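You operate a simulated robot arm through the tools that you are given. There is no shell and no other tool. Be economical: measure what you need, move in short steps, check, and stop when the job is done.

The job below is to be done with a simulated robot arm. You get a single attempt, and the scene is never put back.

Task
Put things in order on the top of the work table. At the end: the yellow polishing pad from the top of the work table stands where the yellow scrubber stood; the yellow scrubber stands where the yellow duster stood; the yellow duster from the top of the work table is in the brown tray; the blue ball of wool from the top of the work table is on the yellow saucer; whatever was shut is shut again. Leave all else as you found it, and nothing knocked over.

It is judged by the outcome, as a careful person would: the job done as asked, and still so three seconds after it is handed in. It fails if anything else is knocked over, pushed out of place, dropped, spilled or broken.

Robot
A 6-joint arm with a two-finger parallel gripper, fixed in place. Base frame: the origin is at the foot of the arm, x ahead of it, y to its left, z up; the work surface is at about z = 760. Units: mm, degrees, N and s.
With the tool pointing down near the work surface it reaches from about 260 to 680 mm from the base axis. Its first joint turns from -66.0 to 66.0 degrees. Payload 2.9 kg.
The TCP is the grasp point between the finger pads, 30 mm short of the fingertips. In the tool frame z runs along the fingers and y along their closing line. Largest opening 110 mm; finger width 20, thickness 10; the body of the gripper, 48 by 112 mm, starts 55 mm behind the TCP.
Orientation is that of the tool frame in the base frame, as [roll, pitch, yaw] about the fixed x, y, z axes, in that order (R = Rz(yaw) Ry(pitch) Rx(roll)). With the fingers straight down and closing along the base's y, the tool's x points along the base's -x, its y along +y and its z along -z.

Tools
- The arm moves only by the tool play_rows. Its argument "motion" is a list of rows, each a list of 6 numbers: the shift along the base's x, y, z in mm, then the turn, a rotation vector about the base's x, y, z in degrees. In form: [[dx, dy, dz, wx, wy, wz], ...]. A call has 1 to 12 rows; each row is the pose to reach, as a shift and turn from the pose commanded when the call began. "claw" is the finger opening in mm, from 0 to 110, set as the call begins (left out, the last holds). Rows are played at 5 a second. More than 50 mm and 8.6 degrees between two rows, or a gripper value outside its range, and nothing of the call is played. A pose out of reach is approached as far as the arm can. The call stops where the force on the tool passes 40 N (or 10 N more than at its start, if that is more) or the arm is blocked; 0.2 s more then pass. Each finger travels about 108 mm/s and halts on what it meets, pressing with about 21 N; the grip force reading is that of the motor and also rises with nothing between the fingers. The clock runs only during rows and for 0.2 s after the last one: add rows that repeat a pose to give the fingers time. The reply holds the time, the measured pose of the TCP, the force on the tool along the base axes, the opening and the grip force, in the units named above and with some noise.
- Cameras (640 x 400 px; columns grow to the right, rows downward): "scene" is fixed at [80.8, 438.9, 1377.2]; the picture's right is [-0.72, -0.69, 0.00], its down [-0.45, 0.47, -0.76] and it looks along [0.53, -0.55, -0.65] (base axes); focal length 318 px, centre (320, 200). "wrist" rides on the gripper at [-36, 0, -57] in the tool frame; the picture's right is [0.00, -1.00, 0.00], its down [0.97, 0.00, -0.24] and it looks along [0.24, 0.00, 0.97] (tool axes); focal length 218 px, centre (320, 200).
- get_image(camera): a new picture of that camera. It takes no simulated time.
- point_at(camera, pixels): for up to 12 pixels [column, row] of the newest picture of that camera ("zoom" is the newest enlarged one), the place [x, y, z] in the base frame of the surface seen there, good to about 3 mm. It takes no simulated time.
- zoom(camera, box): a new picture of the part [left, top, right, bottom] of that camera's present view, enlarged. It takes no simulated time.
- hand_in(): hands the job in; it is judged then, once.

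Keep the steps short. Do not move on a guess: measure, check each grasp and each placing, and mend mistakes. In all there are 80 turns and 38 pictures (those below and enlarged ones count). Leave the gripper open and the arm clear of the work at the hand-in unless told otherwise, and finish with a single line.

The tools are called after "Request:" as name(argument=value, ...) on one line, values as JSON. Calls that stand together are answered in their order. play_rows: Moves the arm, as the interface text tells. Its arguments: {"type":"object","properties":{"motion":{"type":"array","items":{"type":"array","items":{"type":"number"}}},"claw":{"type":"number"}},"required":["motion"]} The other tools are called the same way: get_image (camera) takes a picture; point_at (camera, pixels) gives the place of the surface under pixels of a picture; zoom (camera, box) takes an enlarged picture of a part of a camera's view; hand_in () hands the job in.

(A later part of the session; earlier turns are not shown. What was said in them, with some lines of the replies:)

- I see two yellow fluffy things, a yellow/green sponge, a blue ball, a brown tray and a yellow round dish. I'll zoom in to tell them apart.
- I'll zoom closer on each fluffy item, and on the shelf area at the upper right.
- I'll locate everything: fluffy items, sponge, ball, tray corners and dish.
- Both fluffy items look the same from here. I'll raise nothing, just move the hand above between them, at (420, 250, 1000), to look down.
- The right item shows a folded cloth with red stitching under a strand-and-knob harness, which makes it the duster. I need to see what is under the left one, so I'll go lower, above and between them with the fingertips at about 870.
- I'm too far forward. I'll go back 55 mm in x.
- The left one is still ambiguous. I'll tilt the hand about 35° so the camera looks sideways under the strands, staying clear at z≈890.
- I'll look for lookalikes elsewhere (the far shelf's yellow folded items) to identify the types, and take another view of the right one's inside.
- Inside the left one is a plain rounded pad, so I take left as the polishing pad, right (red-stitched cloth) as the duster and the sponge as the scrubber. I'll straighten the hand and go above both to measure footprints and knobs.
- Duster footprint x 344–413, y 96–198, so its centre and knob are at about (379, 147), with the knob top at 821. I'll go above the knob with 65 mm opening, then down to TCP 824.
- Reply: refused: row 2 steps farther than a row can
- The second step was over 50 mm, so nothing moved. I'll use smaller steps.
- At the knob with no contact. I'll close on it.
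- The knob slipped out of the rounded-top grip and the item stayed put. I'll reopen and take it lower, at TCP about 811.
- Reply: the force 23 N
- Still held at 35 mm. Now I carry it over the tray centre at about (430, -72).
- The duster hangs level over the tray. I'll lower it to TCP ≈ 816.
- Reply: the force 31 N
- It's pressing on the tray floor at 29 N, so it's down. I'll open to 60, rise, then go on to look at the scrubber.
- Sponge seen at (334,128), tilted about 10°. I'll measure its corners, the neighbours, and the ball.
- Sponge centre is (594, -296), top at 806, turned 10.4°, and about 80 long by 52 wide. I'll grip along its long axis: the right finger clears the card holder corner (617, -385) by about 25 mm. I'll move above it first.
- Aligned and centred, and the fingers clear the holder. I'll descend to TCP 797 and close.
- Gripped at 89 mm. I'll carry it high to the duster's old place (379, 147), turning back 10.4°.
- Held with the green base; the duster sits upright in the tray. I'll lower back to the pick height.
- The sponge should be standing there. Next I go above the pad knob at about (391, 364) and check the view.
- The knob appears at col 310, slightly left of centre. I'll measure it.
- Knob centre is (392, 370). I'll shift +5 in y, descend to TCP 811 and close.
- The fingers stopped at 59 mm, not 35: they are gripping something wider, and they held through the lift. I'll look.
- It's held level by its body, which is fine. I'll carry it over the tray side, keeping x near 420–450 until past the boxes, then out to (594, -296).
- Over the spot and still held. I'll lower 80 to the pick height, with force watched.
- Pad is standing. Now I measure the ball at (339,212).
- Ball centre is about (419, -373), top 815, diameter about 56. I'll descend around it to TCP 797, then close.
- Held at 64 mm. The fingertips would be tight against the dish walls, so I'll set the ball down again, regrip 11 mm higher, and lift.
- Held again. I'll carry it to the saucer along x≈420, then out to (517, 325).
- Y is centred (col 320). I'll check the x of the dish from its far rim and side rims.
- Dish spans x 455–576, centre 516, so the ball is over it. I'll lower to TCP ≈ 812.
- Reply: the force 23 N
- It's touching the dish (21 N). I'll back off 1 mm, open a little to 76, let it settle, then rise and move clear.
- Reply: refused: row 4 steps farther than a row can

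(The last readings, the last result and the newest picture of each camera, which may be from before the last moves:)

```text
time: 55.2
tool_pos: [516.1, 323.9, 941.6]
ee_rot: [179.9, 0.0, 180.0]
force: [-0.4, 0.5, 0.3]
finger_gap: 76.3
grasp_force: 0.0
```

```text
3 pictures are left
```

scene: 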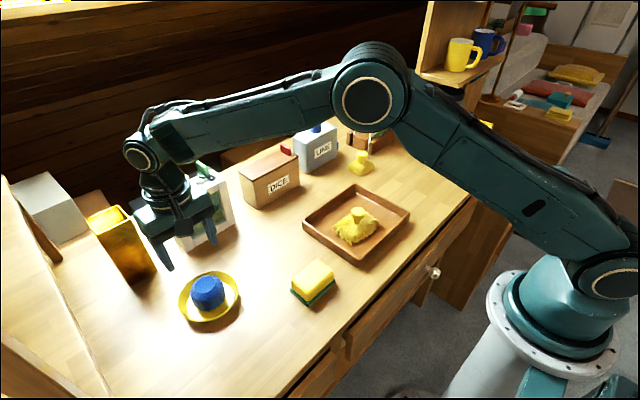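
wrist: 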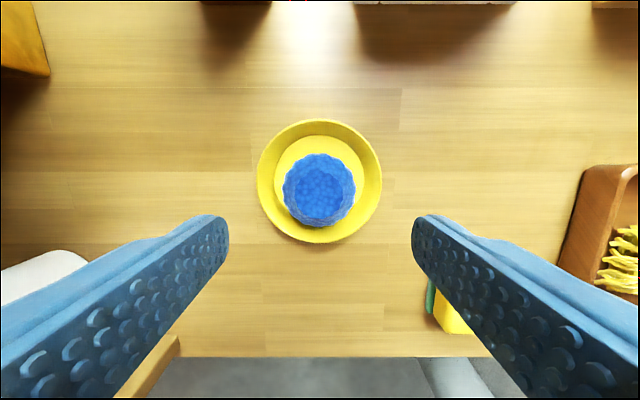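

The ball rests in the saucer. I'll move the arm back to near its start pose with smaller steps.

Request:
play_rows(claw=110, motion=[[-8, -38, 18, 0, 0, 0], [-16, -76, 36, 0, 0, 0], [-24, -114, 54, 0, 0, 0], [-32, -152, 72, 0, 0, 0], [-40, -190, 90, 0, 0, 0], [-48, -228, 108, 0, 0, 0], [-56, -266, 126, 0, 0, 0], [-62, -306, 140, 0, 0, 0], [-62, -350, 150, 0, 0, 0], [-62, -395, 155, 0, 0, 0], [-62, -440, 155, 0, 0, 0], [-62, -488, 155, 0, 0, 0]])

Request:
get_image(camera="scene")

Request:
get_image(camera="wrist")

```text
time: 57.8
tool_pos: [455.4, -162.8, 1099.4]
ee_rot: [-179.9, 0.0, -180.0]
force: [-0.2, 0.6, 0.1]
finger_gap: 110.1
grasp_force: 0.2
```

```text
2 pictures are left
```

scene: 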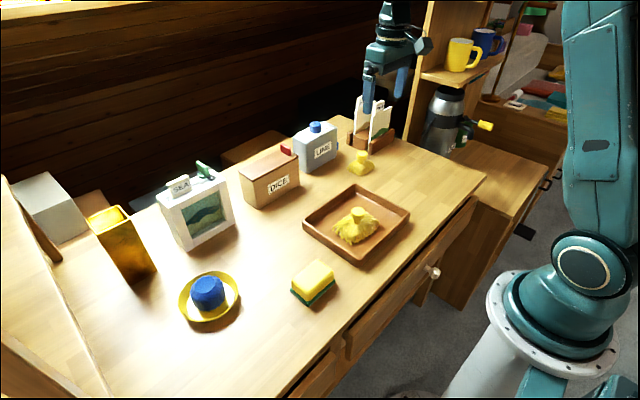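

```text
1 pictures are left
```

wrist: 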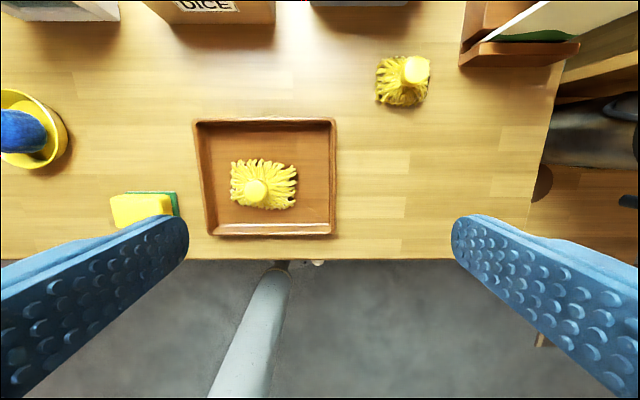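

All four items are in place and standing, the other things on the table look unmoved, and the gripper is open and clear. I'm handing in.

Request:
hand_in()

```text
The job is handed in.
```

The pad stands where the scrubber was, the scrubber where the duster was, the duster is in the brown tray and the blue wool is on the saucer; nothing was opened, and I told the two look-alike strand items apart by the red-stitched cloth in the one I took as the duster.
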